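You operate a simulated robot arm through the tools that you are given. There is no shell and no other tool. Be economical: measure what you need, move in short steps, check, and stop when the job is done.

You are at the controls of a simulated two-armed robot. One attempt, no reset.

JOB
Set stitch length and tension on the blue-banded machine by the seam card.
Fine: free the blue lock to turn the stitch dial and lock it again; leave the grey dial alone.

Only the result counts: the job must be done as asked and must still hold three seconds after the hand-in. Knocking over, shifting, dropping, spilling or breaking anything else fails it.

ROBOT AND FRAMES
Two 7-joint arms with two-finger parallel grippers on one trunk, on a base that drives. Base frame: it is fixed to the floor where the robot stands at the start and does not move with it; the origin is under the middle of the robot, x ahead of it, y to its left, z up; the surface under the hand at the start is at about z = 780. Lengths are in mm, angles in rad, forces in N, time in s.
The left shoulder is at the start at [47, 182, 1192], the right one opposite. With the tool pointing down near the work surface each hand reaches from about 100 to 700 mm from the robot's upright axis, wherever it stands, measured 20 degrees to its own side. Places, roughly: black reverse lever [500, -100, 900]; blue dial lock [500, -100, 1000]; blue motor switch [300, -300, 700]; blue release lever [500, 100, 1100]; blue stitch dial [600, -100, 1000]; blue tension dial [600, 200, 1100]; grey pressure dial [600, 300, 1300]; seam card [500, -400, 800]. Payload 3.91 kg a hand.
Tool frame (each hand has its own): the origin (TCP) lies between the finger pads and is the grasp point; the fingertips stand 30 mm ahead of it; z points along the fingers, y is the line along which they close. The gripper opens to 110 mm. The fingers are 20 mm wide and 10 mm thick; the gripper's body (48 by 112 mm) begins 55 mm behind the TCP.
Orientation is told as [roll, pitch, yaw] about the base's x, y, z axes, in that order, counted from this pose: with the fingers straight down and closing along the base's y, the tool's x points along the base's -x, its y along +y and its z along -z.

CONTROLS
- The arms move only by the tool arm_command. It takes "left_moves", "right_moves" or both (then of equal length, played together; a hand with none holds still); each is a list that holds one entry, the list of rows, each a list of 6 numbers: the shift along the tool's x, y, z in units of 50 mm (1.0 is 50 mm), then the turn, a rotation vector about the tool's x, y, z in units of 8 degrees (1.0 is 8 degrees). In form: [[[x, y, z, rx, ry, rz], ...]]. A call has 1 to 20 rows; each row shifts and turns the commanded pose from where the row before left it, along the tool's axes as they then stand. "left_grip" and "right_grip" are, for a hand that has rows, the gripper command, from -1 (shut) to 1 (fully open), values between in proportion, set as the call begins (left out, the last holds). A call with a number of a shift or a turn outside -1 to 1 is refused whole. Each row takes 0.2 s and may step no farther than 50 mm and 0.15 rad from the row before; otherwise, or with a gripper value out of range, the whole call is refused. Where a pose cannot be reached the arm comes as near as it can. A force on the tool above 40 N (or 10 N above the force at the start of the call, whichever is more), or a blocked arm, ends the call early, and 0.2 s more pass. Each finger travels about 72 mm/s and halts on what it meets, pressing with about 38 N; the grip force reading is that of the motor and also rises with nothing between the fingers. The clock runs only during rows and for 0.2 s after the last one: add rows that do not move to give the fingers time. It gives the time, the measured TCP pose, the force on the tool (base axes), the opening and the grip force at its end, in the units of the frame above (readings bear some noise), with the torque about the TCP (base axes, N m) and any sound that the robot's microphone picked up.
- Cameras (640 x 400 px; columns grow to the right, rows downward): "scene" is now at [172.5, -4.6, 1390.6]; the picture's right is [-0.05, -1.00, 0.00], its down [-0.55, 0.03, -0.84] and it looks along [0.84, -0.04, -0.55] (base axes); focal length 214 px, centre (320, 200). "left" rides on the left gripper at [73, -17, -103] in its tool frame; the picture's right is [0.23, 0.97, 0.00], its down [-0.76, 0.18, -0.62] and it looks along [-0.61, 0.14, 0.78] (tool axes); focal length 222 px, centre (320, 200). "right" rides on the right gripper at [72, 17, -103] in its tool frame; the picture's right is [-0.23, 0.97, 0.00], its down [-0.76, -0.18, -0.62] and it looks along [-0.61, -0.14, 0.78] (tool axes); focal length 222 px, centre (320, 200). There is no depth. A picture from a camera that has moved, and an enlarged one, comes with that camera's place and axes in the base frame and with its lens.
- get_image(camera): a new picture of that camera. No time passes.
- move_column(by): slides the trunk up (or, below 0, down) by that many mm; the arms and the scene camera ride with it, the base frame stays. It gives what a move gives, with no picture.
- base_move(legs): drives the robot by 1 to 6 legs, each [ahead, left, turn to the left] in mm, mm and rad, along the robot's own axes; the way and the turn of a leg run together, so that a leg with both is an arc; at most 1500 mm and 3.142 rad a leg. The arms and the cameras ride along, it lands a little off, and it stops where it bumps. It gives what a move gives.
- turn_head(pan, tilt): turns the head with the scene camera to pan (to the left, within 1.396 rad either way) and tilt (down, from -0.506 to 1.204), counted from straight ahead of the robot. It gives what a move gives.
- enlarge(camera, box): a new picture of the part [left, top, right, bottom] of that camera's present view, enlarged. No time passes.
- job_done(): hands the job in; it is judged then, once.

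Go step by step. Nothing tells you exact positions but the pictures and the camera data: compare them with the known pose of the tool, close in by small moves and look again before you grip or let go. The budget is 120 turns and 100 pictures, counting those below and the enlarged ones. Unless the task says otherwise, let go and move clear before handing in, and close with one line.

The tools are called as name(argument=value, ...) on one line, values as JSON. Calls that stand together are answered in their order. arm_command: Moves the arms, as the interface text tells. Its arguments: {"type":"object","properties":{"left_moves":{"type":"array","items":{"type":"array","items":{"type":"array","items":{"type":"number"}}}},"left_grip":{"type":"number"},"right_moves":{"type":"array","items":{"type":"array","items":{"type":"array","items":{"type":"number"}}}},"right_grip":{"type":"number"}},"required":[]} The other tools are called the same way: move_column (by) slides the trunk up or down; base_move (legs) drives the base; turn_head (pan, tilt) turns the head that bears the scene camera; get_image (camera) takes a picture; enlarge (camera, box) takes an enlarged picture of a part of a camera's view; job_done () hands the job in.

At the start:

```text
time_s: 0.0
left_tcp_pos: [473.4, 159.3, 1318.0]
left_tcp_rot: [0.0, 0.0, 0.003]
left_contact_force: [-0.2, 0.3, -0.8]
left_ft_torque: [-0.02, 0.01, -0.02]
left_finger_gap: 110.0
left_gripper_force: 0.1
right_tcp_pos: [285.4, -88.9, 1290.7]
right_tcp_rot: [-0.001, 0.002, -0.001]
right_contact_force: [-0.2, -1.0, 0.4]
right_ft_torque: [-0.02, 0.01, -0.01]
right_finger_gap: 109.7
right_gripper_force: 0.0
trunk travel left (down, up): [-450.0, 64.0]
robot x, y, heading: [-0.7, 5.1, -0.005]
head pan, tilt: [-0.049, 0.581]
```

scene: 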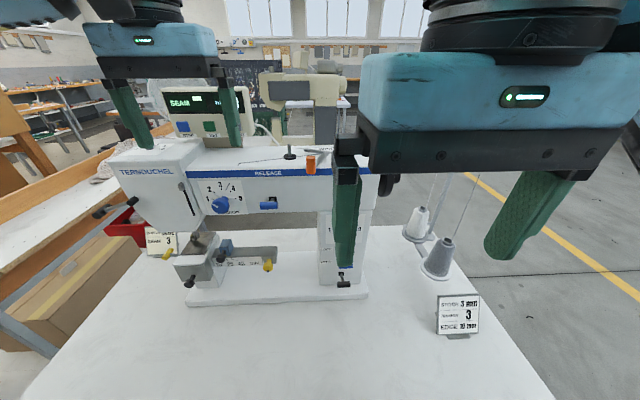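
right: 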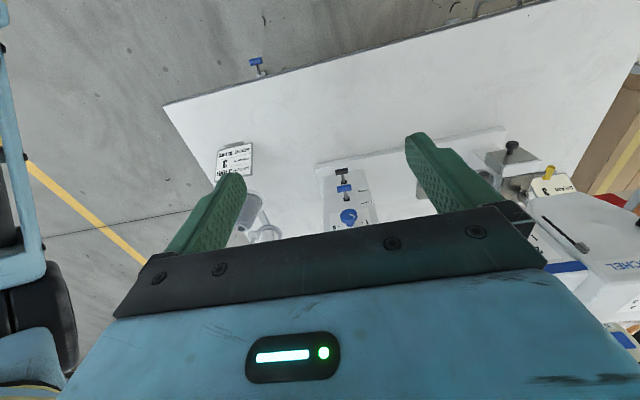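
left: 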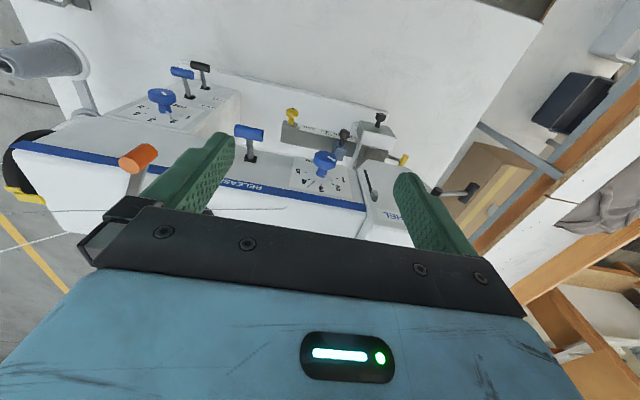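

I see the blue-banded machine with a tension dial, a release lever and a seam card on the right. I'll read the cards and the dials first.

enlarge(camera="scene", box=[420, 280, 500, 345])

enlarge(camera="scene", box=[100, 80, 330, 300])

enlarge(camera="left", box=[90, 50, 410, 230])

enlarge(camera="right", box=[200, 130, 420, 260])

```text
6.15 times, centred on (460, 312) of scene
camera zoom: at [172.5, -4.6, 1390.6], right [-0.05, -1.0, 0.0], down [-0.55, 0.03, -0.84], along [0.84, -0.04, -0.55], focal length 1320 px, centre (-542, -492)
```

zoom: 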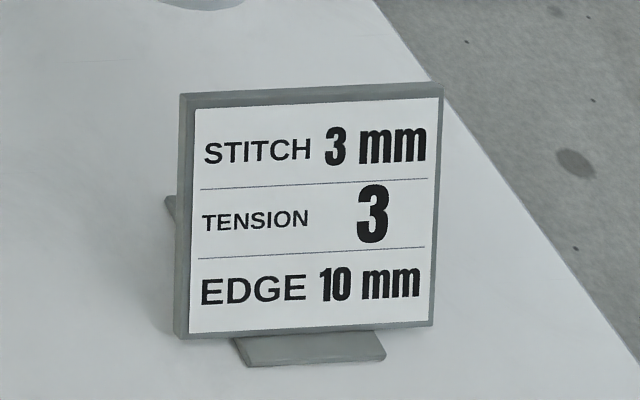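

```text
1.82 times, centred on (215, 190) of scene
camera zoom: at [172.5, -4.6, 1390.6], right [-0.05, -1.0, 0.0], down [-0.55, 0.03, -0.84], along [0.84, -0.04, -0.55], focal length 390 px, centre (511, 218)
```

zoom: 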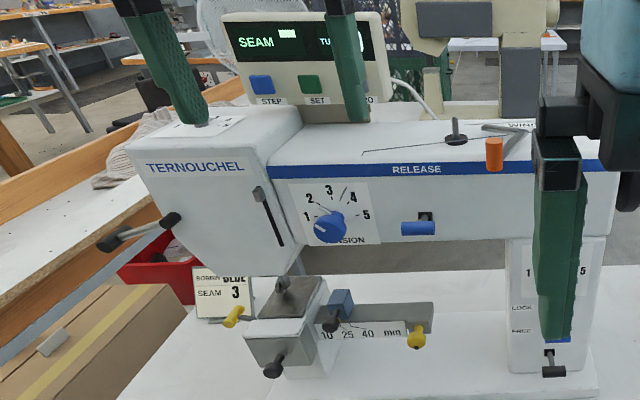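

```text
2.00 times, centred on (250, 140) of left
camera zoom: at [399.6, 142.4, 1422.1], right [-0.23, 0.97, 0.0], down [0.76, 0.18, 0.62], along [0.61, 0.14, -0.78], focal length 444 px, centre (460, 320)
```

zoom: 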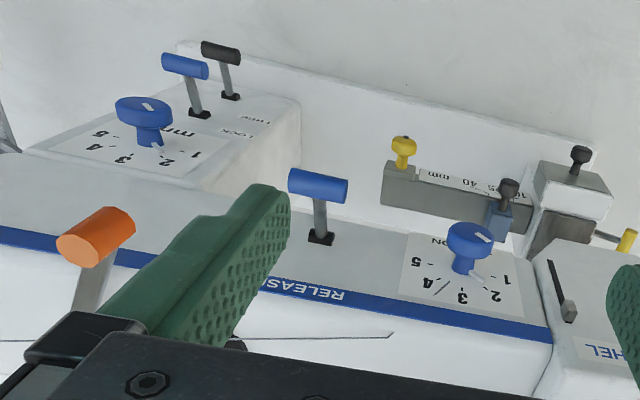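

```text
2.91 times, centred on (310, 195) of right
camera zoom: at [212.8, -73.1, 1392.9], right [0.23, 0.97, 0.0], down [0.76, -0.18, 0.62], along [0.61, -0.14, -0.78], focal length 646 px, centre (349, 214)
```

zoom: 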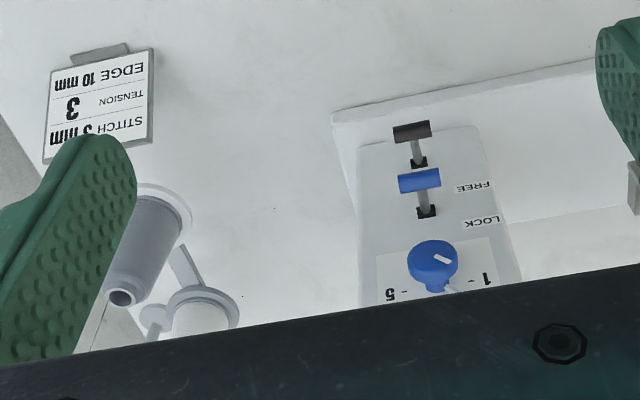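

The card asks stitch 3 mm and tension 3. I move both hands aside to see the machine clear.

arm_command(left_moves=[[[0.6, 1, 0, 0, 0, 0], [0.6, 1, 0, 0, 0, 0], [0.6, 1, 0, 0, 0, 0], [0.6, 1, 0, 0, 0, 0]]], right_moves=[[[0, -1, 0, 0, 0, 0], [0, -1, 0, 0, 0, 0], [0, -1, 0, 0, 0, 0], [0, -1, 0, 0, 0, 0]]])

get_image(camera="scene")

enlarge(camera="scene", box=[190, 170, 290, 230])

enlarge(camera="scene", box=[300, 200, 400, 300])

enlarge(camera="scene", box=[140, 60, 400, 190])

```text
refused: row 1 steps farther than a row can; nothing moved
```

```text
92 pictures are left
camera scene: at [172.5, -4.6, 1390.6], right [-0.05, -1.0, 0.0], down [-0.55, 0.03, -0.84], along [0.84, -0.04, -0.55], focal length 214 px, centre (320, 200)
```

scene: 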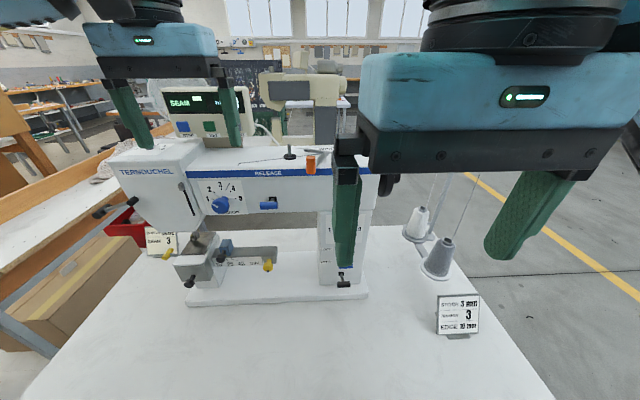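

```text
6.40 times, centred on (240, 200) of scene
camera zoom: at [172.5, -4.6, 1390.6], right [-0.05, -1.0, 0.0], down [-0.55, 0.03, -0.84], along [0.84, -0.04, -0.55], focal length 1373 px, centre (832, 200)
```

zoom: 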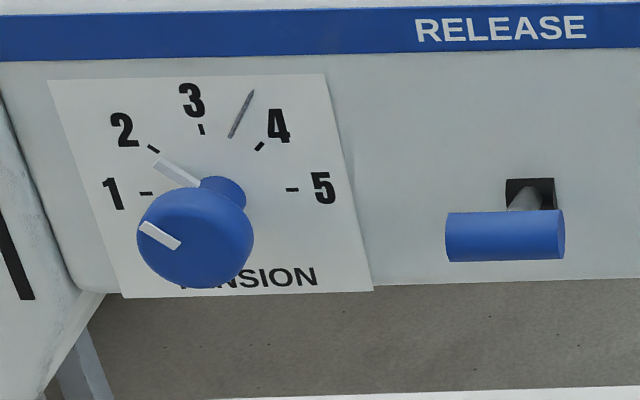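

```text
4.00 times, centred on (350, 250) of scene
camera zoom: at [172.5, -4.6, 1390.6], right [-0.05, -1.0, 0.0], down [-0.55, 0.03, -0.84], along [0.84, -0.04, -0.55], focal length 858 px, centre (200, 0)
```

zoom: 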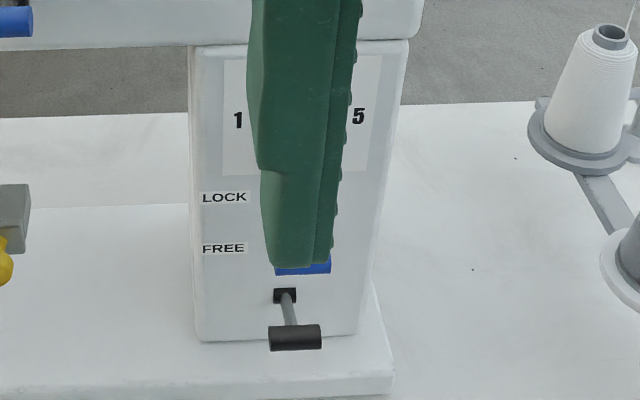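

```text
2.46 times, centred on (270, 125) of scene
camera zoom: at [172.5, -4.6, 1390.6], right [-0.05, -1.0, 0.0], down [-0.55, 0.03, -0.84], along [0.84, -0.04, -0.55], focal length 528 px, centre (443, 385)
```

zoom: 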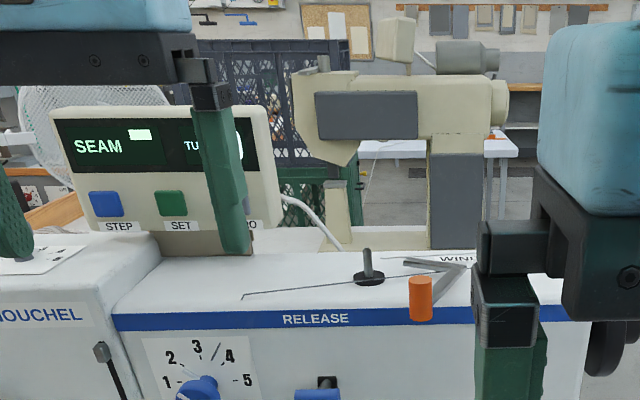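

Row too long; I'll redo the withdrawal with shorter steps.

arm_command(left_moves=[[[0.5, 0.8, 0, 0, 0, 0], [0.5, 0.8, 0, 0, 0, 0], [0.5, 0.8, 0, 0, 0, 0], [0.5, 0.8, 0, 0, 0, 0], [0.5, 0.8, 0, 0, 0, 0]]], right_moves=[[[0, -0.9, 0, 0, 0, 0], [0, -0.9, 0, 0, 0, 0], [0, -0.9, 0, 0, 0, 0], [0, -0.9, 0, 0, 0, 0], [0, -0.9, 0, 0, 0, 0]]])

get_image(camera="scene")

enlarge(camera="scene", box=[300, 190, 390, 300])

enlarge(camera="scene", box=[100, 60, 400, 240])

```text
time_s: 1.2
left_tcp_pos: [356.2, 349.1, 1305.2]
left_tcp_rot: [-0.002, -0.003, 0.001]
left_contact_force: [-0.1, 0.4, 0.5]
left_ft_torque: [-0.03, -0.02, 0.0]
left_finger_gap: 110.0
left_gripper_force: 0.1
left hand out of reach, approached as far as the arm can: row 5
right_tcp_pos: [284.1, -313.9, 1290.6]
right_tcp_rot: [0.002, -0.001, 0.003]
right_contact_force: [-0.2, 0.8, -0.9]
right_ft_torque: [-0.01, -0.02, 0.02]
right_finger_gap: 110.1
right_gripper_force: 0.2
trunk travel left (down, up): [-450.0, 64.0]
robot x, y, heading: [2.8, 1.1, 0.004]
head pan, tilt: [-0.049, 0.581]
```

```text
88 pictures are left
camera scene: at [171.3, -4.7, 1390.8], right [-0.05, -1.0, 0.0], down [-0.55, 0.03, -0.84], along [0.84, -0.04, -0.55], focal length 214 px, centre (320, 200)
```

scene: 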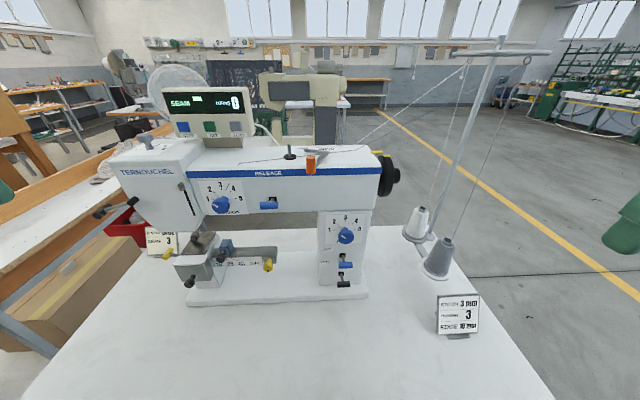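

```text
3.64 times, centred on (345, 245) of scene
camera zoom: at [171.3, -4.7, 1390.8], right [-0.05, -1.0, 0.0], down [-0.55, 0.03, -0.84], along [0.84, -0.04, -0.55], focal length 780 px, centre (229, 36)
```

zoom: 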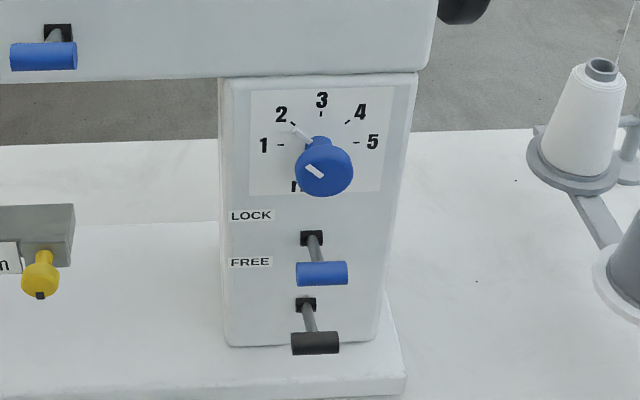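

```text
2.13 times, centred on (250, 150) of scene
camera zoom: at [171.3, -4.7, 1390.8], right [-0.05, -1.0, 0.0], down [-0.55, 0.03, -0.84], along [0.84, -0.04, -0.55], focal length 458 px, centre (469, 307)
```

zoom: 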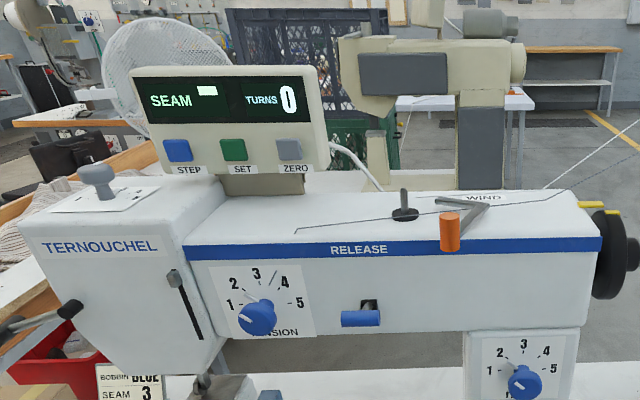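

Lever tilts up at LOCK. Stitch knob front is about (547,-85,1039), lock handle about (527,-84,963), tension knob about (553,185,1137). Next I turn the right hand to point forward, closing vertically for the lock lever.

arm_command(right_moves=[[[-0.6, 0, 0.6, 0, 0, 0], [-0.6, 0, 0.6, 0, 0, 0], [-0.6, 0, 0.6, 0, 0, 0], [-0.6, 0, 0.6, 0, 0, 0], [0, 0, 0, 0, -1, 0], [0, 0, 0, 0, -1, 0], [0, 0, 0, 0, -1, 0], [0, 0, 0, 0, -1, 0], [0, 0, 0, 0, -1, 0], [0, 0, 0, 0, -1, 0], [0, 0, 0, 0, -1, 0], [0, 0, 0, 0, -1, 0], [0, 0, 0, 0, -1, 0], [0, 0, 0, 0, -1, 0], [0, 0, 0, 0, -1, 0], [0, 0, 0, 0, -0.25, 0]]])

get_image(camera="scene")

get_image(camera="right")

```text
time_s: 4.6
left_tcp_pos: [356.7, 350.6, 1305.8]
left_tcp_rot: [0.0, -0.002, 0.003]
left_contact_force: [0.4, 0.1, 0.1]
left_ft_torque: [-0.02, -0.01, 0.0]
left_finger_gap: 110.0
left_gripper_force: 0.1
right_tcp_pos: [478.7, -332.9, 1194.4]
right_tcp_rot: [-0.034, -1.469, 0.048]
right_contact_force: [0.6, 0.5, 0.6]
right_ft_torque: [0.0, 0.02, -0.01]
right_finger_gap: 110.0
right_gripper_force: 0.0
right hand out of reach, approached as far as the arm can: row 10, 11, 12, 13, 14, 15
trunk travel left (down, up): [-450.0, 64.0]
robot x, y, heading: [5.3, -4.2, -0.0]
head pan, tilt: [-0.049, 0.581]
```

```text
85 pictures are left
camera scene: at [172.5, -4.8, 1390.6], right [-0.05, -1.0, 0.0], down [-0.55, 0.03, -0.84], along [0.84, -0.04, -0.55], focal length 214 px, centre (320, 200)
```

scene: 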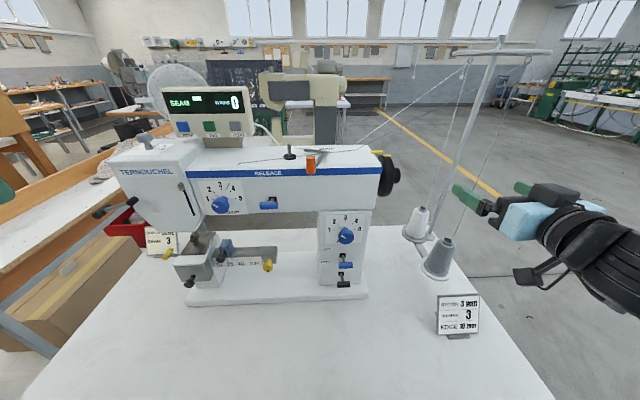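

```text
84 pictures are left
camera right: at [368.0, -319.2, 1132.3], right [0.01, 0.97, 0.22], down [-0.54, -0.18, 0.82], along [0.84, -0.13, 0.53], focal length 222 px, centre (320, 200)
```

right: 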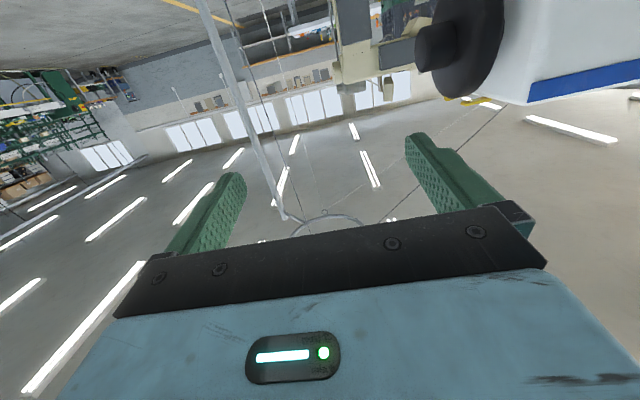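

The hand is nearly horizontal, at its reach limit near the body. I shift it inward and down toward the working area and check.

arm_command(right_moves=[[[0.3, 0.6, 0, 0, 0, 0], [0.3, 0.6, 0, 0, 0, 0], [0.3, 0.6, 0, 0, 0, 0], [0.3, 0.6, 0, 0, 0, 0], [0.3, 0.6, 0, 0, 0, 0]]])

```text
time_s: 5.8
left_tcp_pos: [357.7, 350.5, 1306.4]
left_tcp_rot: [-0.002, -0.001, 0.001]
left_contact_force: [0.3, 1.3, -0.1]
left_ft_torque: [0.05, 0.04, 0.0]
left_finger_gap: 110.1
left_gripper_force: 0.1
right_tcp_pos: [486.5, -307.0, 1179.7]
right_tcp_rot: [-0.063, -1.473, 0.089]
right_contact_force: [0.6, 0.0, 0.5]
right_ft_torque: [0.01, 0.01, -0.03]
right_finger_gap: 110.2
right_gripper_force: 0.1
right hand out of reach, approached as far as the arm can: row 1, 2, 3, 4, 5
trunk travel left (down, up): [-450.0, 64.0]
robot x, y, heading: [-2.3, 0.8, 0.0]
head pan, tilt: [-0.049, 0.581]
```

arm_command(right_moves=[[[0, 0, 0.5, 0, 0, 0], [0, 0, 0.5, 0, 0, 0], [0, 0, 0.5, 0, 0, 0], [0, 0, 0, 0, 0, 0]]])

```text
time_s: 6.8
left_tcp_pos: [356.5, 349.3, 1305.5]
left_tcp_rot: [-0.001, -0.001, 0.001]
left_contact_force: [0.7, 0.9, 0.1]
left_ft_torque: [0.01, 0.01, 0.0]
left_finger_gap: 110.1
left_gripper_force: 0.1
right_tcp_pos: [487.3, -307.5, 1178.9]
right_tcp_rot: [-0.067, -1.471, 0.09]
right_contact_force: [0.2, -0.2, 0.6]
right_ft_torque: [0.01, -0.01, 0.0]
right_finger_gap: 110.1
right_gripper_force: 0.0
right hand out of reach, approached as far as the arm can: row 1, 2, 3
trunk travel left (down, up): [-450.0, 64.0]
robot x, y, heading: [-0.4, -0.3, 0.002]
head pan, tilt: [-0.049, 0.581]
```

The arm is stuck folded near the body. Lowering the trunk and backing off the base should give a straighter reach and a better front view.

move_column(by=-140)

base_move(legs=[[-150, 0, 0]])

get_image(camera="scene")

```text
time_s: 8.5
left_tcp_pos: [405.3, 349.3, 1092.9]
left_tcp_rot: [0.0, 0.216, 0.002]
left_contact_force: [-0.8, 0.1, -0.1]
left_ft_torque: [-0.02, 0.01, -0.02]
left_finger_gap: 109.9
left_gripper_force: 0.1
right_tcp_pos: [505.3, -307.3, 942.0]
right_tcp_rot: [-0.001, -1.253, 0.016]
right_contact_force: [0.4, 0.3, 0.8]
right_ft_torque: [-0.01, -0.01, 0.0]
right_finger_gap: 109.9
right_gripper_force: 0.1
trunk travel left (down, up): [-310.0, 204.0]
robot x, y, heading: [0.7, -1.0, 0.0]
head pan, tilt: [-0.049, 0.581]
```

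```text
time_s: 9.8
left_tcp_pos: [253.5, 348.2, 1091.8]
left_tcp_rot: [-0.001, 0.214, 0.001]
left_contact_force: [-0.5, -0.4, 0.0]
left_ft_torque: [0.0, -0.03, 0.03]
left_finger_gap: 110.2
left_gripper_force: 0.1
right_tcp_pos: [354.5, -307.1, 942.1]
right_tcp_rot: [-0.002, -1.253, 0.015]
right_contact_force: [-0.4, 0.6, 0.0]
right_ft_torque: [0.0, 0.01, -0.01]
right_finger_gap: 109.9
right_gripper_force: 0.1
trunk travel left (down, up): [-310.0, 204.0]
robot x, y, heading: [-150.2, -1.0, -0.003]
head pan, tilt: [-0.049, 0.581]
```

```text
83 pictures are left
camera scene: at [80.7, -4.6, 1235.6], right [-0.05, -1.0, 0.0], down [-0.55, 0.03, -0.84], along [0.84, -0.04, -0.55], focal length 214 px, centre (320, 200)
```

scene: 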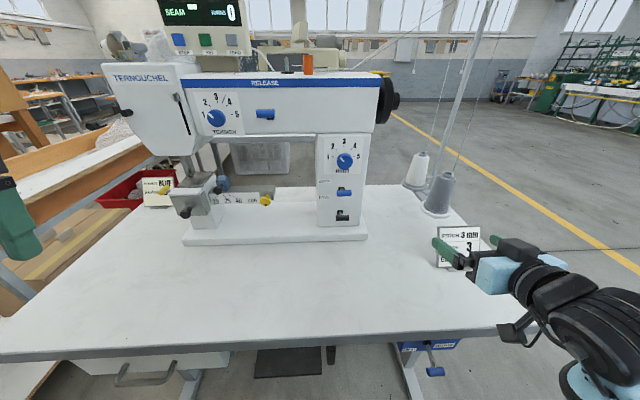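

Much better frontal view; let me take a close look at the dials.

enlarge(camera="scene", box=[190, 70, 290, 145])

enlarge(camera="scene", box=[300, 130, 390, 235])

enlarge(camera="scene", box=[380, 330, 480, 390])

```text
5.33 times, centred on (240, 108) of scene
camera zoom: at [80.7, -4.6, 1235.6], right [-0.05, -1.0, 0.0], down [-0.55, 0.03, -0.84], along [0.84, -0.04, -0.55], focal length 1144 px, centre (747, 693)
```

zoom: 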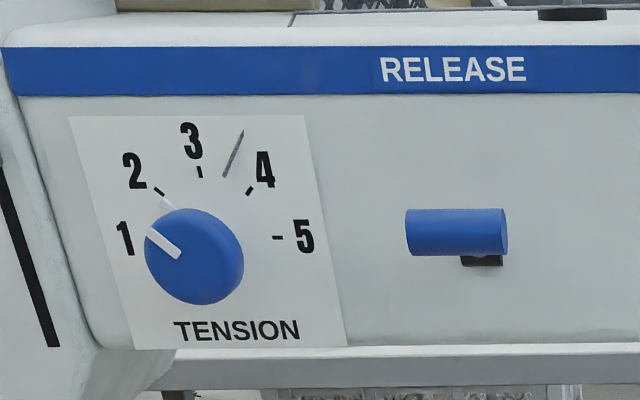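

```text
3.81 times, centred on (345, 182) of scene
camera zoom: at [80.7, -4.6, 1235.6], right [-0.05, -1.0, 0.0], down [-0.55, 0.03, -0.84], along [0.84, -0.04, -0.55], focal length 817 px, centre (225, 267)
```

zoom: 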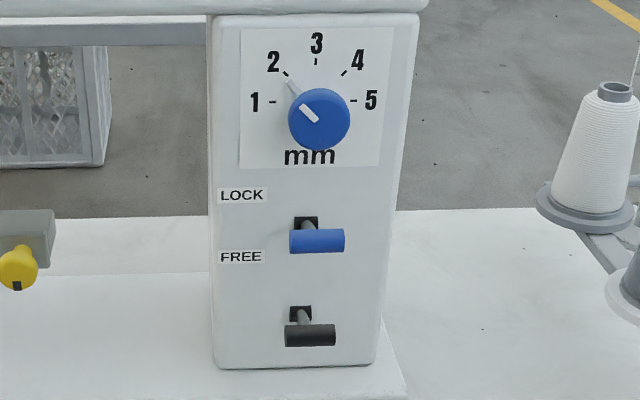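

```text
6.40 times, centred on (430, 360) of scene
camera zoom: at [80.7, -4.6, 1235.6], right [-0.05, -1.0, 0.0], down [-0.55, 0.03, -0.84], along [0.84, -0.04, -0.55], focal length 1373 px, centre (-384, -824)
```

zoom: 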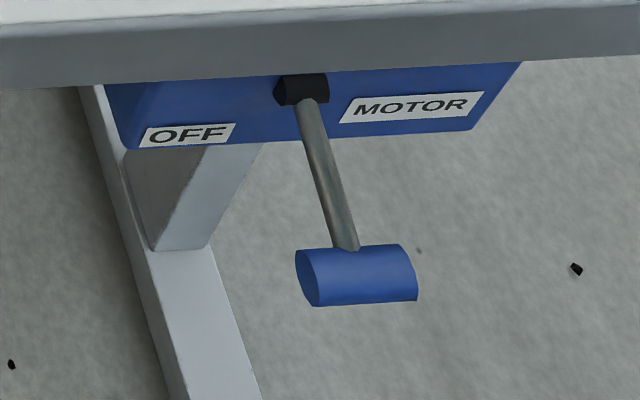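

Tension reads about 1.9 and stitch about 1.8. The lock bar (35 mm along y) can be gripped by its ends in the same hand orientation as the knobs. I level the right hand and bring it before the bar.

arm_command(right_moves=[[[0, 0, 0.3, 0, -0.76, 0], [0, 0.4, 0.4, 0, -0.76, 0], [0, 0.7, 0.4, 0, -0.76, 0], [-0.1, 0.8, 0, 0, 0, 0], [-0.1, 0.8, 0, 0, 0, 0], [-0.1, 0.8, 0, 0, 0, 0], [-0.1, 0.8, 0, 0, 0, 0], [0, 0, 0, 0, 0, 0]]], right_grip=0.1)

get_image(camera="scene")

```text
time_s: 11.6
left_tcp_pos: [256.3, 348.4, 1091.7]
left_tcp_rot: [0.002, 0.214, 0.002]
left_contact_force: [-0.3, 0.3, -0.4]
left_ft_torque: [0.0, 0.02, 0.01]
left_finger_gap: 110.1
left_gripper_force: 0.1
right_tcp_pos: [363.6, -304.5, 919.3]
right_tcp_rot: [0.17, -1.467, -0.099]
right_contact_force: [-0.1, -0.5, -0.7]
right_ft_torque: [-0.02, -0.03, 0.01]
right_finger_gap: 60.5
right_gripper_force: 0.0
right hand out of reach, approached as far as the arm can: row 1, 2, 3, 4, 5, 6, 7
trunk travel left (down, up): [-310.0, 204.0]
robot x, y, heading: [-150.9, 1.9, -0.003]
head pan, tilt: [-0.049, 0.581]
```

```text
79 pictures are left
camera scene: at [81.6, -4.6, 1235.5], right [-0.05, -1.0, 0.0], down [-0.55, 0.03, -0.84], along [0.84, -0.04, -0.55], focal length 214 px, centre (320, 200)
```

scene: 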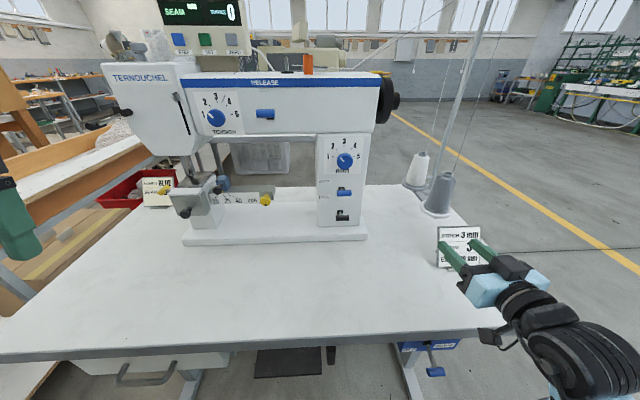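

The wrist hits a limit when fully level; I relax the pitch a little and see whether the hand can come inward.

arm_command(right_moves=[[[0, 0, 0, 0, 1, 0], [0, 0, 0, 0, 1, 0], [0, 0, 0, 0, 0, 0]]])

```text
time_s: 12.4
left_tcp_pos: [255.8, 347.6, 1092.0]
left_tcp_rot: [-0.003, 0.215, 0.0]
left_contact_force: [-0.3, -0.3, -0.2]
left_ft_torque: [0.02, 0.0, -0.01]
left_finger_gap: 110.0
left_gripper_force: 0.1
right_tcp_pos: [363.2, -305.0, 919.0]
right_tcp_rot: [0.041, -1.187, 0.025]
right_contact_force: [-0.4, 0.3, 0.1]
right_ft_torque: [0.02, 0.01, 0.0]
right_finger_gap: 60.4
right_gripper_force: 0.1
trunk travel left (down, up): [-310.0, 204.0]
robot x, y, heading: [-149.7, 1.7, -0.005]
head pan, tilt: [-0.049, 0.581]
```

arm_command(right_moves=[[[-0.356, 0.733, 0.169, 0, 0, 0], [-0.356, 0.733, 0.169, 0, 0, 0], [-0.356, 0.733, 0.169, 0, 0, 0], [-0.356, 0.733, 0.169, 0, 0, 0], [-0.356, 0.733, 0.169, 0, 0, 0], [-0.356, 0.733, 0.169, 0, 0, 0], [0, 0, 0, 0, 0, 0]]])

```text
time_s: 14.0
left_tcp_pos: [254.7, 347.1, 1093.6]
left_tcp_rot: [0.001, 0.214, 0.0]
left_contact_force: [0.0, 0.2, -0.4]
left_ft_torque: [0.07, 0.0, -0.01]
left_finger_gap: 110.0
left_gripper_force: 0.0
right_tcp_pos: [436.9, -83.9, 1003.2]
right_tcp_rot: [0.042, -1.188, 0.023]
right_contact_force: [-0.2, 0.2, 0.4]
right_ft_torque: [0.01, 0.03, 0.01]
right_finger_gap: 60.6
right_gripper_force: 0.0
trunk travel left (down, up): [-310.0, 204.0]
robot x, y, heading: [-151.8, -0.4, -0.001]
head pan, tilt: [-0.049, 0.581]
```

It reaches here. Now level the pitch in place.

arm_command(right_moves=[[[0, 0, 0, 0, -0.9, 0], [0, 0, 0, 0, -0.9, 0], [0, 0, 0, 0, -0.9, 0], [0, 0, 0, 0, 0, 0]]])

get_image(camera="scene")

```text
time_s: 15.0
left_tcp_pos: [257.0, 346.8, 1092.9]
left_tcp_rot: [0.0, 0.215, 0.001]
left_contact_force: [-0.3, 0.7, 0.8]
left_ft_torque: [0.03, -0.01, 0.04]
left_finger_gap: 110.0
left_gripper_force: 0.1
right_tcp_pos: [438.0, -83.5, 1002.8]
right_tcp_rot: [1.294, -1.554, -1.234]
right_contact_force: [1.0, -0.5, -0.4]
right_ft_torque: [0.03, -0.01, 0.03]
right_finger_gap: 60.5
right_gripper_force: 0.0
trunk travel left (down, up): [-310.0, 204.0]
robot x, y, heading: [-145.9, 4.0, 0.0]
head pan, tilt: [-0.049, 0.581]
```

```text
78 pictures are left
camera scene: at [82.7, -6.4, 1235.2], right [-0.05, -1.0, 0.0], down [-0.55, 0.03, -0.84], along [0.83, -0.04, -0.55], focal length 214 px, centre (320, 200)
```

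scene: 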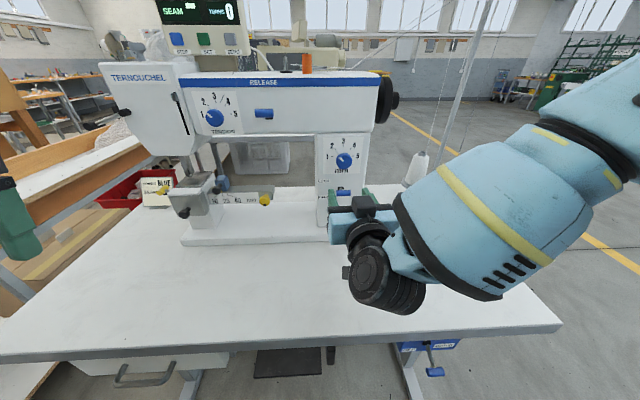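

Level and in front of the column. I correct the small yaw, drop to the bar's height and creep forward with fingers open 60 mm.

arm_command(right_moves=[[[0.41, 0, 0, 0.43, 0, 0], [0.41, 0, 0, 0, 0, 0], [0, 0, 0.4, 0, 0, 0], [0, 0, 0.4, 0, 0, 0], [0, 0, 0, 0, 0, 0]]])

get_image(camera="right")

enlarge(camera="scene", box=[290, 130, 410, 240])

```text
time_s: 16.2
left_tcp_pos: [255.5, 347.6, 1092.1]
left_tcp_rot: [0.001, 0.215, 0.002]
left_contact_force: [-0.4, -1.0, -0.7]
left_ft_torque: [0.02, 0.03, 0.01]
left_finger_gap: 110.0
left_gripper_force: 0.1
right_tcp_pos: [476.1, -81.6, 961.7]
right_tcp_rot: [1.214, -1.556, -1.212]
right_contact_force: [-0.5, -1.3, 0.2]
right_ft_torque: [-0.01, 0.0, 0.0]
right_finger_gap: 60.6
right_gripper_force: 0.1
trunk travel left (down, up): [-310.0, 204.0]
robot x, y, heading: [-150.9, -1.0, -0.004]
head pan, tilt: [-0.049, 0.581]
```

```text
77 pictures are left
camera right: at [372.3, -65.6, 890.4], right [0.0, 0.97, 0.24], down [-0.62, -0.19, 0.76], along [0.79, -0.15, 0.6], focal length 222 px, centre (320, 200)
```

right: 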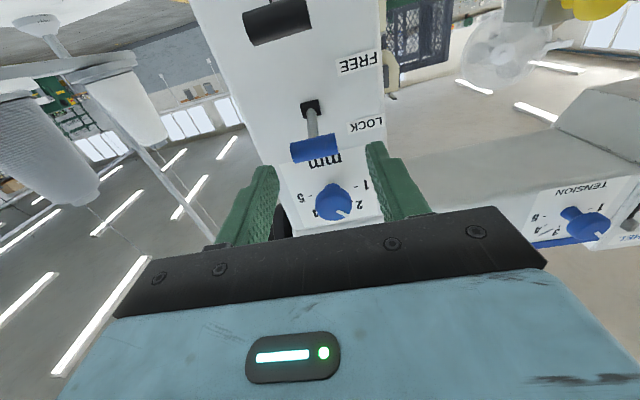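

```text
3.64 times, centred on (350, 185) of scene
camera zoom: at [81.4, -4.6, 1235.5], right [-0.05, -1.0, 0.0], down [-0.55, 0.03, -0.84], along [0.84, -0.04, -0.55], focal length 780 px, centre (211, 254)
```

zoom: 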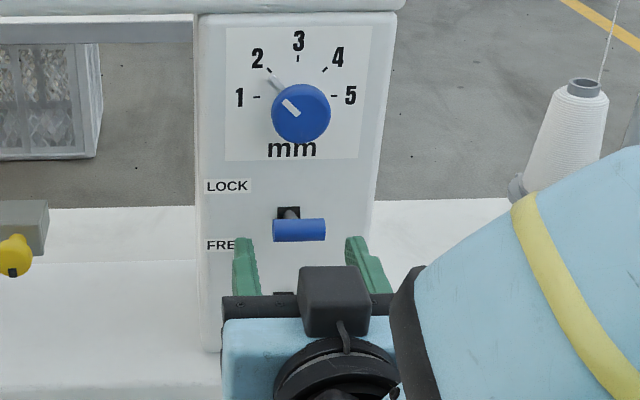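

Bar confirmed at about (527,-87,961) with the slot root at (579,-,944). I advance onto it and close on its ends.

arm_command(right_moves=[[[0, -0.1, 0.3, 0, 0, 0], [0, 0, 0.3, 0, 0, 0], [0, 0, 0.28, 0, 0, 0], [0, 0, 0, 0, 0, 0]]])

arm_command(right_moves=[[[0, 0, 0, 0, 0, 0], [0, 0, 0, 0, 0, 0], [0, 0, 0, 0, 0, 0]]], right_grip=-0.5)

enlarge(camera="scene", box=[290, 130, 410, 240])

get_image(camera="right")

```text
time_s: 17.2
left_tcp_pos: [255.6, 349.3, 1092.7]
left_tcp_rot: [0.001, 0.216, 0.003]
left_contact_force: [0.0, -0.2, -0.5]
left_ft_torque: [0.01, 0.0, 0.03]
left_finger_gap: 110.1
left_gripper_force: 0.1
right_tcp_pos: [519.2, -80.4, 965.3]
right_tcp_rot: [0.991, -1.554, -0.995]
right_contact_force: [-0.1, 0.6, -0.2]
right_ft_torque: [-0.02, -0.02, 0.0]
right_finger_gap: 60.5
right_gripper_force: 0.0
right hand out of reach, approached as far as the arm can: row 2
trunk travel left (down, up): [-310.0, 204.0]
robot x, y, heading: [-150.1, 2.5, -0.004]
head pan, tilt: [-0.049, 0.581]
```

```text
time_s: 18.0
left_tcp_pos: [255.4, 346.6, 1092.4]
left_tcp_rot: [0.002, 0.215, 0.002]
left_contact_force: [0.7, -0.4, 0.5]
left_ft_torque: [-0.01, 0.0, 0.0]
left_finger_gap: 109.7
left_gripper_force: 0.0
right_tcp_pos: [519.0, -84.6, 964.5]
right_tcp_rot: [1.076, -1.554, -1.086]
right_contact_force: [-2.4, -21.0, 0.0]
right_ft_torque: [-0.32, 0.0, -0.6]
right_finger_gap: 49.0
right_gripper_force: 45.7
trunk travel left (down, up): [-310.0, 204.0]
robot x, y, heading: [-152.8, -3.1, 0.003]
head pan, tilt: [-0.049, 0.581]
```

```text
3.64 times, centred on (350, 185) of scene
camera zoom: at [81.4, -7.3, 1235.5], right [-0.05, -1.0, 0.0], down [-0.55, 0.03, -0.84], along [0.84, -0.04, -0.55], focal length 780 px, centre (211, 254)
```

zoom: 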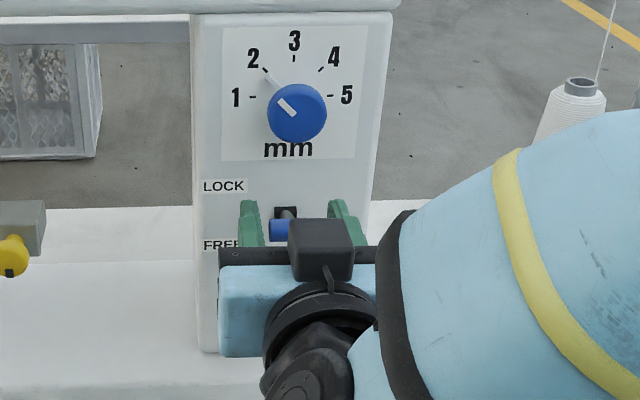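

```text
74 pictures are left
camera right: at [415.3, -68.0, 893.9], right [0.01, 0.97, 0.24], down [-0.62, -0.18, 0.76], along [0.79, -0.16, 0.6], focal length 222 px, centre (320, 200)
```

right: 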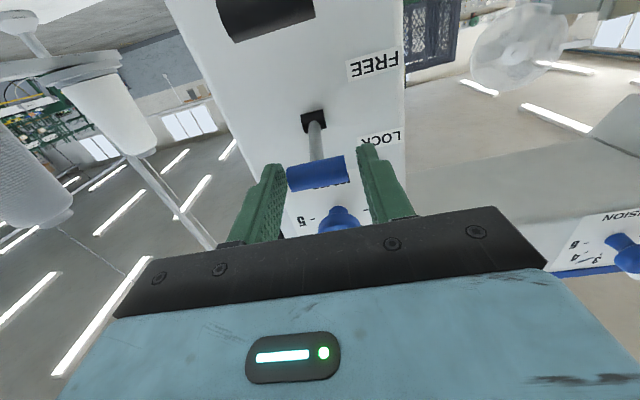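

One finger touched first; the bar sits a few mm more to the right. I shift the hand about 6 mm in -y with the grip closing.

arm_command(right_moves=[[[0, -0.06, 0, 0, 0, 0], [0, -0.06, 0, 0, 0, 0], [0, 0, 0, 0, 0, 0], [0, 0, 0, 0, 0, 0]]], right_grip=-0.5)

```text
time_s: 19.0
left_tcp_pos: [255.3, 345.3, 1092.7]
left_tcp_rot: [0.003, 0.214, 0.003]
left_contact_force: [0.1, 0.5, 0.4]
left_ft_torque: [-0.03, 0.0, -0.01]
left_finger_gap: 110.3
left_gripper_force: 0.0
right_tcp_pos: [519.2, -85.3, 965.7]
right_tcp_rot: [0.969, -1.552, -0.977]
right_contact_force: [1.9, -21.4, -1.4]
right_ft_torque: [0.07, -0.13, -0.27]
right_finger_gap: 49.0
right_gripper_force: 44.6
right hand out of reach, approached as far as the arm can: row 1
trunk travel left (down, up): [-310.0, 204.0]
robot x, y, heading: [-152.8, -2.7, -0.003]
head pan, tilt: [-0.049, 0.581]
```

The arm is at its limit in this exact pose. I open, then ease the pitch by 8° and shift right.

arm_command(right_moves=[[[0, 0, 0, 0, 0, 0], [0, 0, 0, 0, 0.5, 0], [0, -0.06, 0, 0, 0.5, 0], [0, -0.06, 0, 0, 0, 0], [0, 0, 0, 0, 0, 0]]], right_grip=0.1)

get_image(camera="right")

```text
time_s: 20.2
left_tcp_pos: [256.3, 349.2, 1092.2]
left_tcp_rot: [0.0, 0.216, 0.001]
left_contact_force: [-0.3, -0.1, 0.2]
left_ft_torque: [-0.04, 0.02, -0.01]
left_finger_gap: 110.1
left_gripper_force: 0.1
right_tcp_pos: [518.7, -89.4, 965.2]
right_tcp_rot: [0.101, -1.425, -0.097]
right_contact_force: [1.0, -0.3, -0.2]
right_ft_torque: [-0.02, 0.02, 0.02]
right_finger_gap: 60.5
right_gripper_force: 0.0
trunk travel left (down, up): [-310.0, 204.0]
robot x, y, heading: [-146.1, 0.3, -0.001]
head pan, tilt: [-0.049, 0.581]
```

```text
73 pictures are left
camera right: at [405.7, -72.9, 908.8], right [0.03, 0.97, 0.24], down [-0.51, -0.19, 0.84], along [0.86, -0.15, 0.48], focal length 222 px, centre (320, 200)
```

right: 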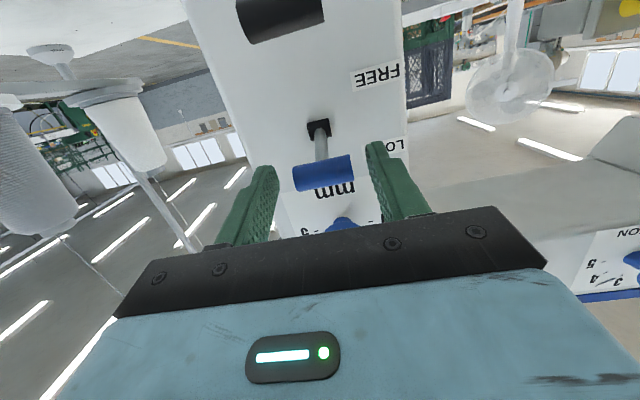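

Now the bar is centred between the fingers. Close.

arm_command(right_moves=[[[0, 0, 0, 0, 0, 0], [0, 0, 0, 0, 0, 0], [0, 0, 0, 0, 0, 0], [0, 0, 0, 0, 0, 0]]], right_grip=-0.6)

get_image(camera="right")

```text
time_s: 21.2
left_tcp_pos: [255.9, 350.2, 1091.7]
left_tcp_rot: [-0.002, 0.214, 0.002]
left_contact_force: [0.0, 0.0, 0.6]
left_ft_torque: [0.01, 0.01, -0.03]
left_finger_gap: 109.8
left_gripper_force: 0.0
right_tcp_pos: [518.3, -85.5, 965.4]
right_tcp_rot: [0.096, -1.425, -0.088]
right_contact_force: [0.9, 17.1, -0.1]
right_ft_torque: [0.33, 0.02, 0.45]
right_finger_gap: 48.8
right_gripper_force: 44.6
trunk travel left (down, up): [-310.0, 204.0]
robot x, y, heading: [-154.7, 1.3, -0.002]
head pan, tilt: [-0.049, 0.581]
```

```text
72 pictures are left
camera right: at [405.6, -70.3, 908.9], right [0.03, 0.97, 0.24], down [-0.5, -0.19, 0.84], along [0.86, -0.14, 0.48], focal length 222 px, centre (320, 200)
```

right: 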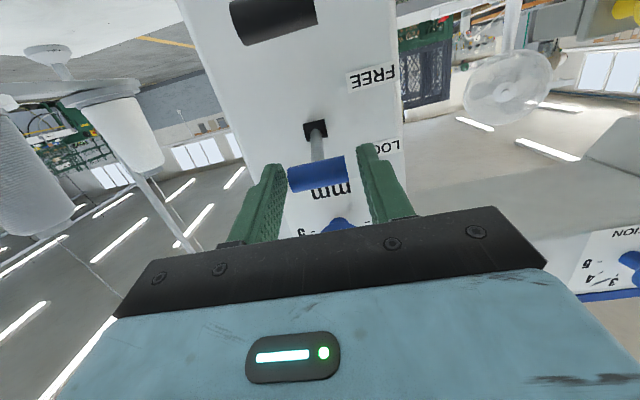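

The grip is solid (both ends held, hand centred at y≈-85). Press the lever down along its arc.

arm_command(right_moves=[[[0.19, 0.05, 0.01, 0, 0, 0], [0.19, 0, 0.02, 0, 0, 0], [0.19, 0, 0.03, 0, 0, 0], [0.19, 0, 0.05, 0, 0, 0]]])

get_image(camera="right")

enlarge(camera="scene", box=[290, 130, 410, 240])

```text
time_s: 22.2
left_tcp_pos: [254.7, 349.2, 1092.2]
left_tcp_rot: [0.0, 0.214, 0.002]
left_contact_force: [-0.5, 0.2, 0.8]
left_ft_torque: [0.02, -0.03, -0.02]
left_finger_gap: 109.9
left_gripper_force: 0.2
right_tcp_pos: [518.0, -84.3, 927.8]
right_tcp_rot: [0.086, -1.426, -0.087]
right_contact_force: [-1.2, 6.8, 13.1]
right_ft_torque: [-0.2, -0.76, 0.06]
right_finger_gap: 49.1
right_gripper_force: 45.2
trunk travel left (down, up): [-310.0, 204.0]
robot x, y, heading: [-152.3, -1.7, 0.001]
head pan, tilt: [-0.049, 0.581]
```

```text
71 pictures are left
camera right: at [404.8, -69.7, 870.9], right [0.03, 0.97, 0.24], down [-0.51, -0.19, 0.84], along [0.86, -0.15, 0.49], focal length 222 px, centre (320, 200)
```

right: 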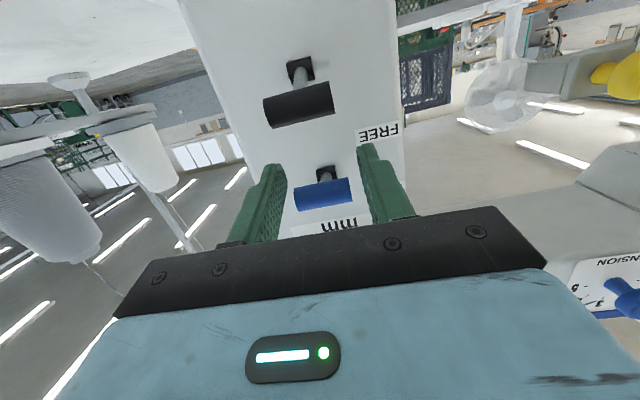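

```text
3.64 times, centred on (350, 185) of scene
camera zoom: at [80.0, -3.7, 1235.7], right [-0.05, -1.0, 0.0], down [-0.55, 0.03, -0.84], along [0.84, -0.04, -0.55], focal length 780 px, centre (211, 254)
```

zoom: 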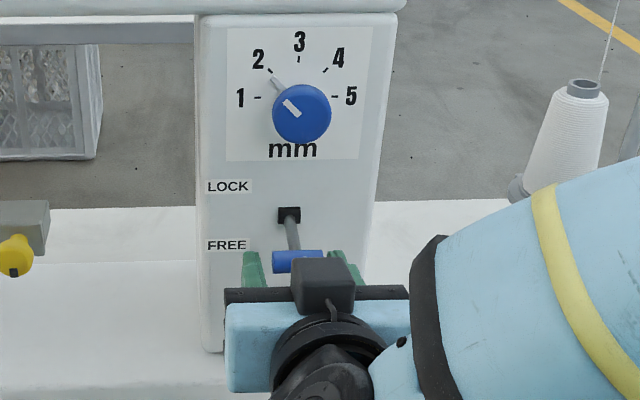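

The lever dropped only ~25 mm, and some slip occurred. Push a bit more.

arm_command(right_moves=[[[0.15, 0, 0.02, 0, 0, 0], [0.15, 0, 0.02, 0, 0, 0], [0, 0, 0, 0, 0, 0]]])

get_image(camera="right")

enlarge(camera="scene", box=[290, 130, 410, 240])

```text
time_s: 23.0
left_tcp_pos: [255.8, 348.4, 1092.0]
left_tcp_rot: [-0.002, 0.214, 0.003]
left_contact_force: [0.4, 0.4, 0.0]
left_ft_torque: [-0.01, 0.0, 0.0]
left_finger_gap: 109.8
left_gripper_force: 0.0
right_tcp_pos: [517.5, -87.0, 909.9]
right_tcp_rot: [0.096, -1.423, -0.094]
right_contact_force: [0.7, 0.3, -0.4]
right_ft_torque: [-0.03, 0.0, 0.0]
right_finger_gap: 22.0
right_gripper_force: 0.1
trunk travel left (down, up): [-310.0, 204.0]
robot x, y, heading: [-149.2, 0.8, 0.002]
head pan, tilt: [-0.049, 0.581]
```

```text
69 pictures are left
camera right: at [404.9, -70.3, 854.4], right [0.03, 0.97, 0.24], down [-0.5, -0.19, 0.84], along [0.86, -0.15, 0.48], focal length 222 px, centre (320, 200)
```

right: 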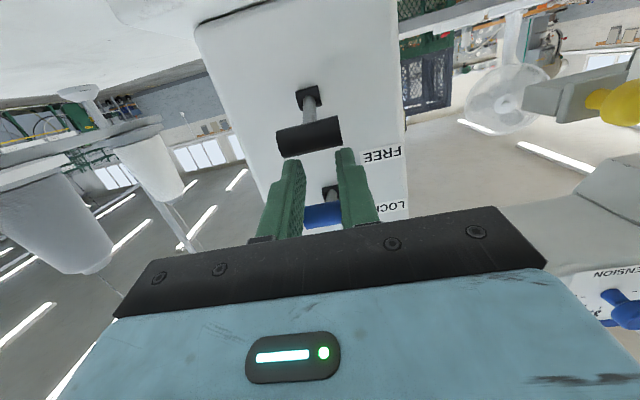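

```text
3.64 times, centred on (350, 185) of scene
camera zoom: at [81.2, -4.5, 1235.5], right [-0.05, -1.0, 0.0], down [-0.55, 0.03, -0.84], along [0.84, -0.04, -0.55], focal length 780 px, centre (211, 254)
```

zoom: 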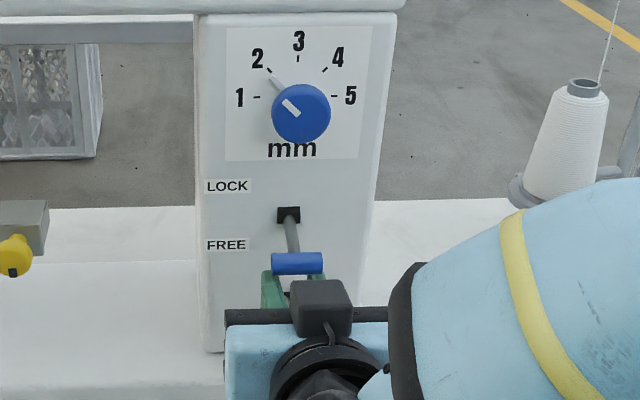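

The lever is at its lower stop (FREE); the fingers slid off under it. Back straight out, then rise to the stitch knob height.

arm_command(right_moves=[[[0.058, 0, -0.4, 0, 0, 0], [0.058, 0, -0.4, 0, 0, 0], [0.058, 0, -0.4, 0, 0, 0], [0.058, 0, -0.4, 0, 0, 0]]])

arm_command(right_moves=[[[-0.6, 0, 0.1, 0, 0, 0], [-0.6, 0, 0.1, 0, 0, 0], [-0.6, 0, 0.1, 0, 0, 0], [-0.6, 0, 0.1, 0, 0, 0], [0, 0, 0, 0, -0.7, 0], [0, 0, 0, 0, 0, 0]]], right_grip=0.1)

get_image(camera="right")

enlarge(camera="scene", box=[290, 130, 410, 240])

```text
time_s: 24.0
left_tcp_pos: [256.2, 349.6, 1092.2]
left_tcp_rot: [0.001, 0.213, 0.001]
left_contact_force: [0.5, 0.3, 0.5]
left_ft_torque: [0.03, 0.0, 0.01]
left_finger_gap: 110.1
left_gripper_force: 0.1
right_tcp_pos: [437.1, -86.2, 911.1]
right_tcp_rot: [0.101, -1.428, -0.099]
right_contact_force: [-0.2, 0.8, -0.4]
right_ft_torque: [0.01, -0.03, 0.0]
right_finger_gap: 21.8
right_gripper_force: 0.0
trunk travel left (down, up): [-310.0, 204.0]
robot x, y, heading: [-149.2, 0.8, -0.001]
head pan, tilt: [-0.049, 0.581]
```

```text
time_s: 25.4
left_tcp_pos: [257.0, 348.0, 1091.8]
left_tcp_rot: [-0.001, 0.214, 0.001]
left_contact_force: [0.6, 1.2, -0.6]
left_ft_torque: [0.0, -0.02, -0.01]
left_finger_gap: 110.2
left_gripper_force: 0.1
right_tcp_pos: [475.2, -88.5, 1027.0]
right_tcp_rot: [0.315, -1.522, -0.312]
right_contact_force: [0.9, 0.1, -0.2]
right_ft_torque: [-0.04, 0.01, 0.02]
right_finger_gap: 60.4
right_gripper_force: 0.0
trunk travel left (down, up): [-310.0, 204.0]
robot x, y, heading: [-149.5, -1.1, -0.001]
head pan, tilt: [-0.049, 0.581]
```

```text
67 pictures are left
camera right: at [368.4, -72.0, 960.3], right [0.01, 0.97, 0.24], down [-0.59, -0.19, 0.79], along [0.81, -0.15, 0.57], focal length 222 px, centre (320, 200)
```

right: 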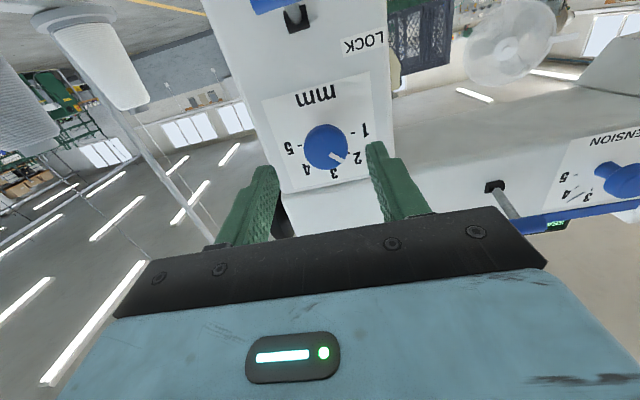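

```text
3.64 times, centred on (350, 185) of scene
camera zoom: at [81.4, -4.8, 1235.5], right [-0.05, -1.0, 0.0], down [-0.55, 0.03, -0.84], along [0.84, -0.04, -0.55], focal length 780 px, centre (211, 254)
```

zoom: 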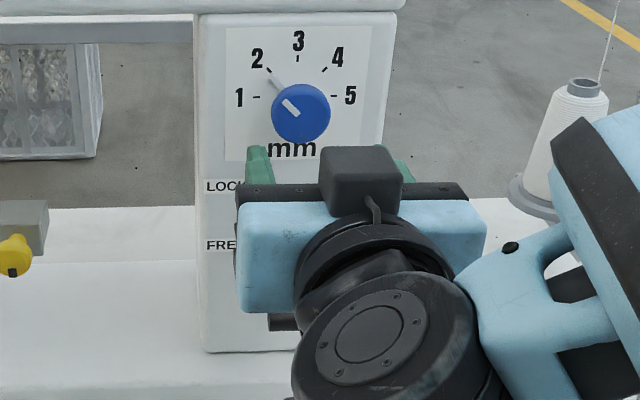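

Knob at about (547,-86,1035). I raise slightly and pre-rotate the hand -24° so there is room to turn clockwise.

arm_command(right_moves=[[[-0.16, 0.04, 0, 0, -0.3, 0], [0, 0, 0, 0, 0, -1], [0, 0, 0, 0, 0, -1], [0, 0, 0, 0, 0, -1], [0, 0, 0, 0, 0, 0]]])

get_image(camera="right")

```text
time_s: 26.6
left_tcp_pos: [256.2, 349.5, 1093.0]
left_tcp_rot: [0.0, 0.214, 0.003]
left_contact_force: [0.5, -0.6, -0.1]
left_ft_torque: [0.01, 0.03, -0.01]
left_finger_gap: 109.8
left_gripper_force: 0.1
right_tcp_pos: [474.6, -86.1, 1036.5]
right_tcp_rot: [-1.557, -1.166, 1.556]
right_contact_force: [-0.1, 0.3, -0.8]
right_ft_torque: [-0.02, 0.03, 0.01]
right_finger_gap: 60.3
right_gripper_force: 0.1
trunk travel left (down, up): [-310.0, 204.0]
robot x, y, heading: [-150.9, 0.3, 0.002]
head pan, tilt: [-0.049, 0.581]
```

```text
65 pictures are left
camera right: at [371.7, -100.9, 963.1], right [0.0, 0.98, -0.18], down [-0.62, 0.14, 0.77], along [0.79, 0.11, 0.61], focal length 222 px, centre (320, 200)
```

right: 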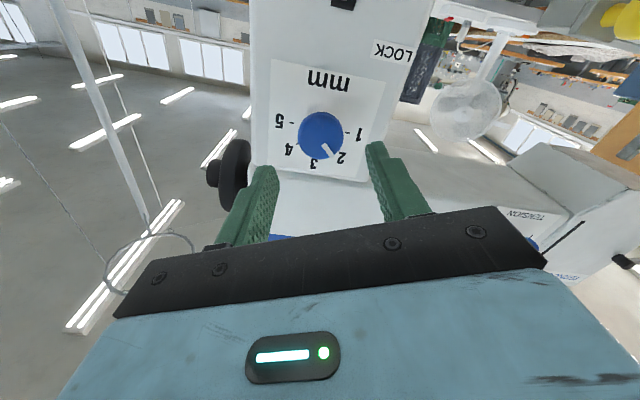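

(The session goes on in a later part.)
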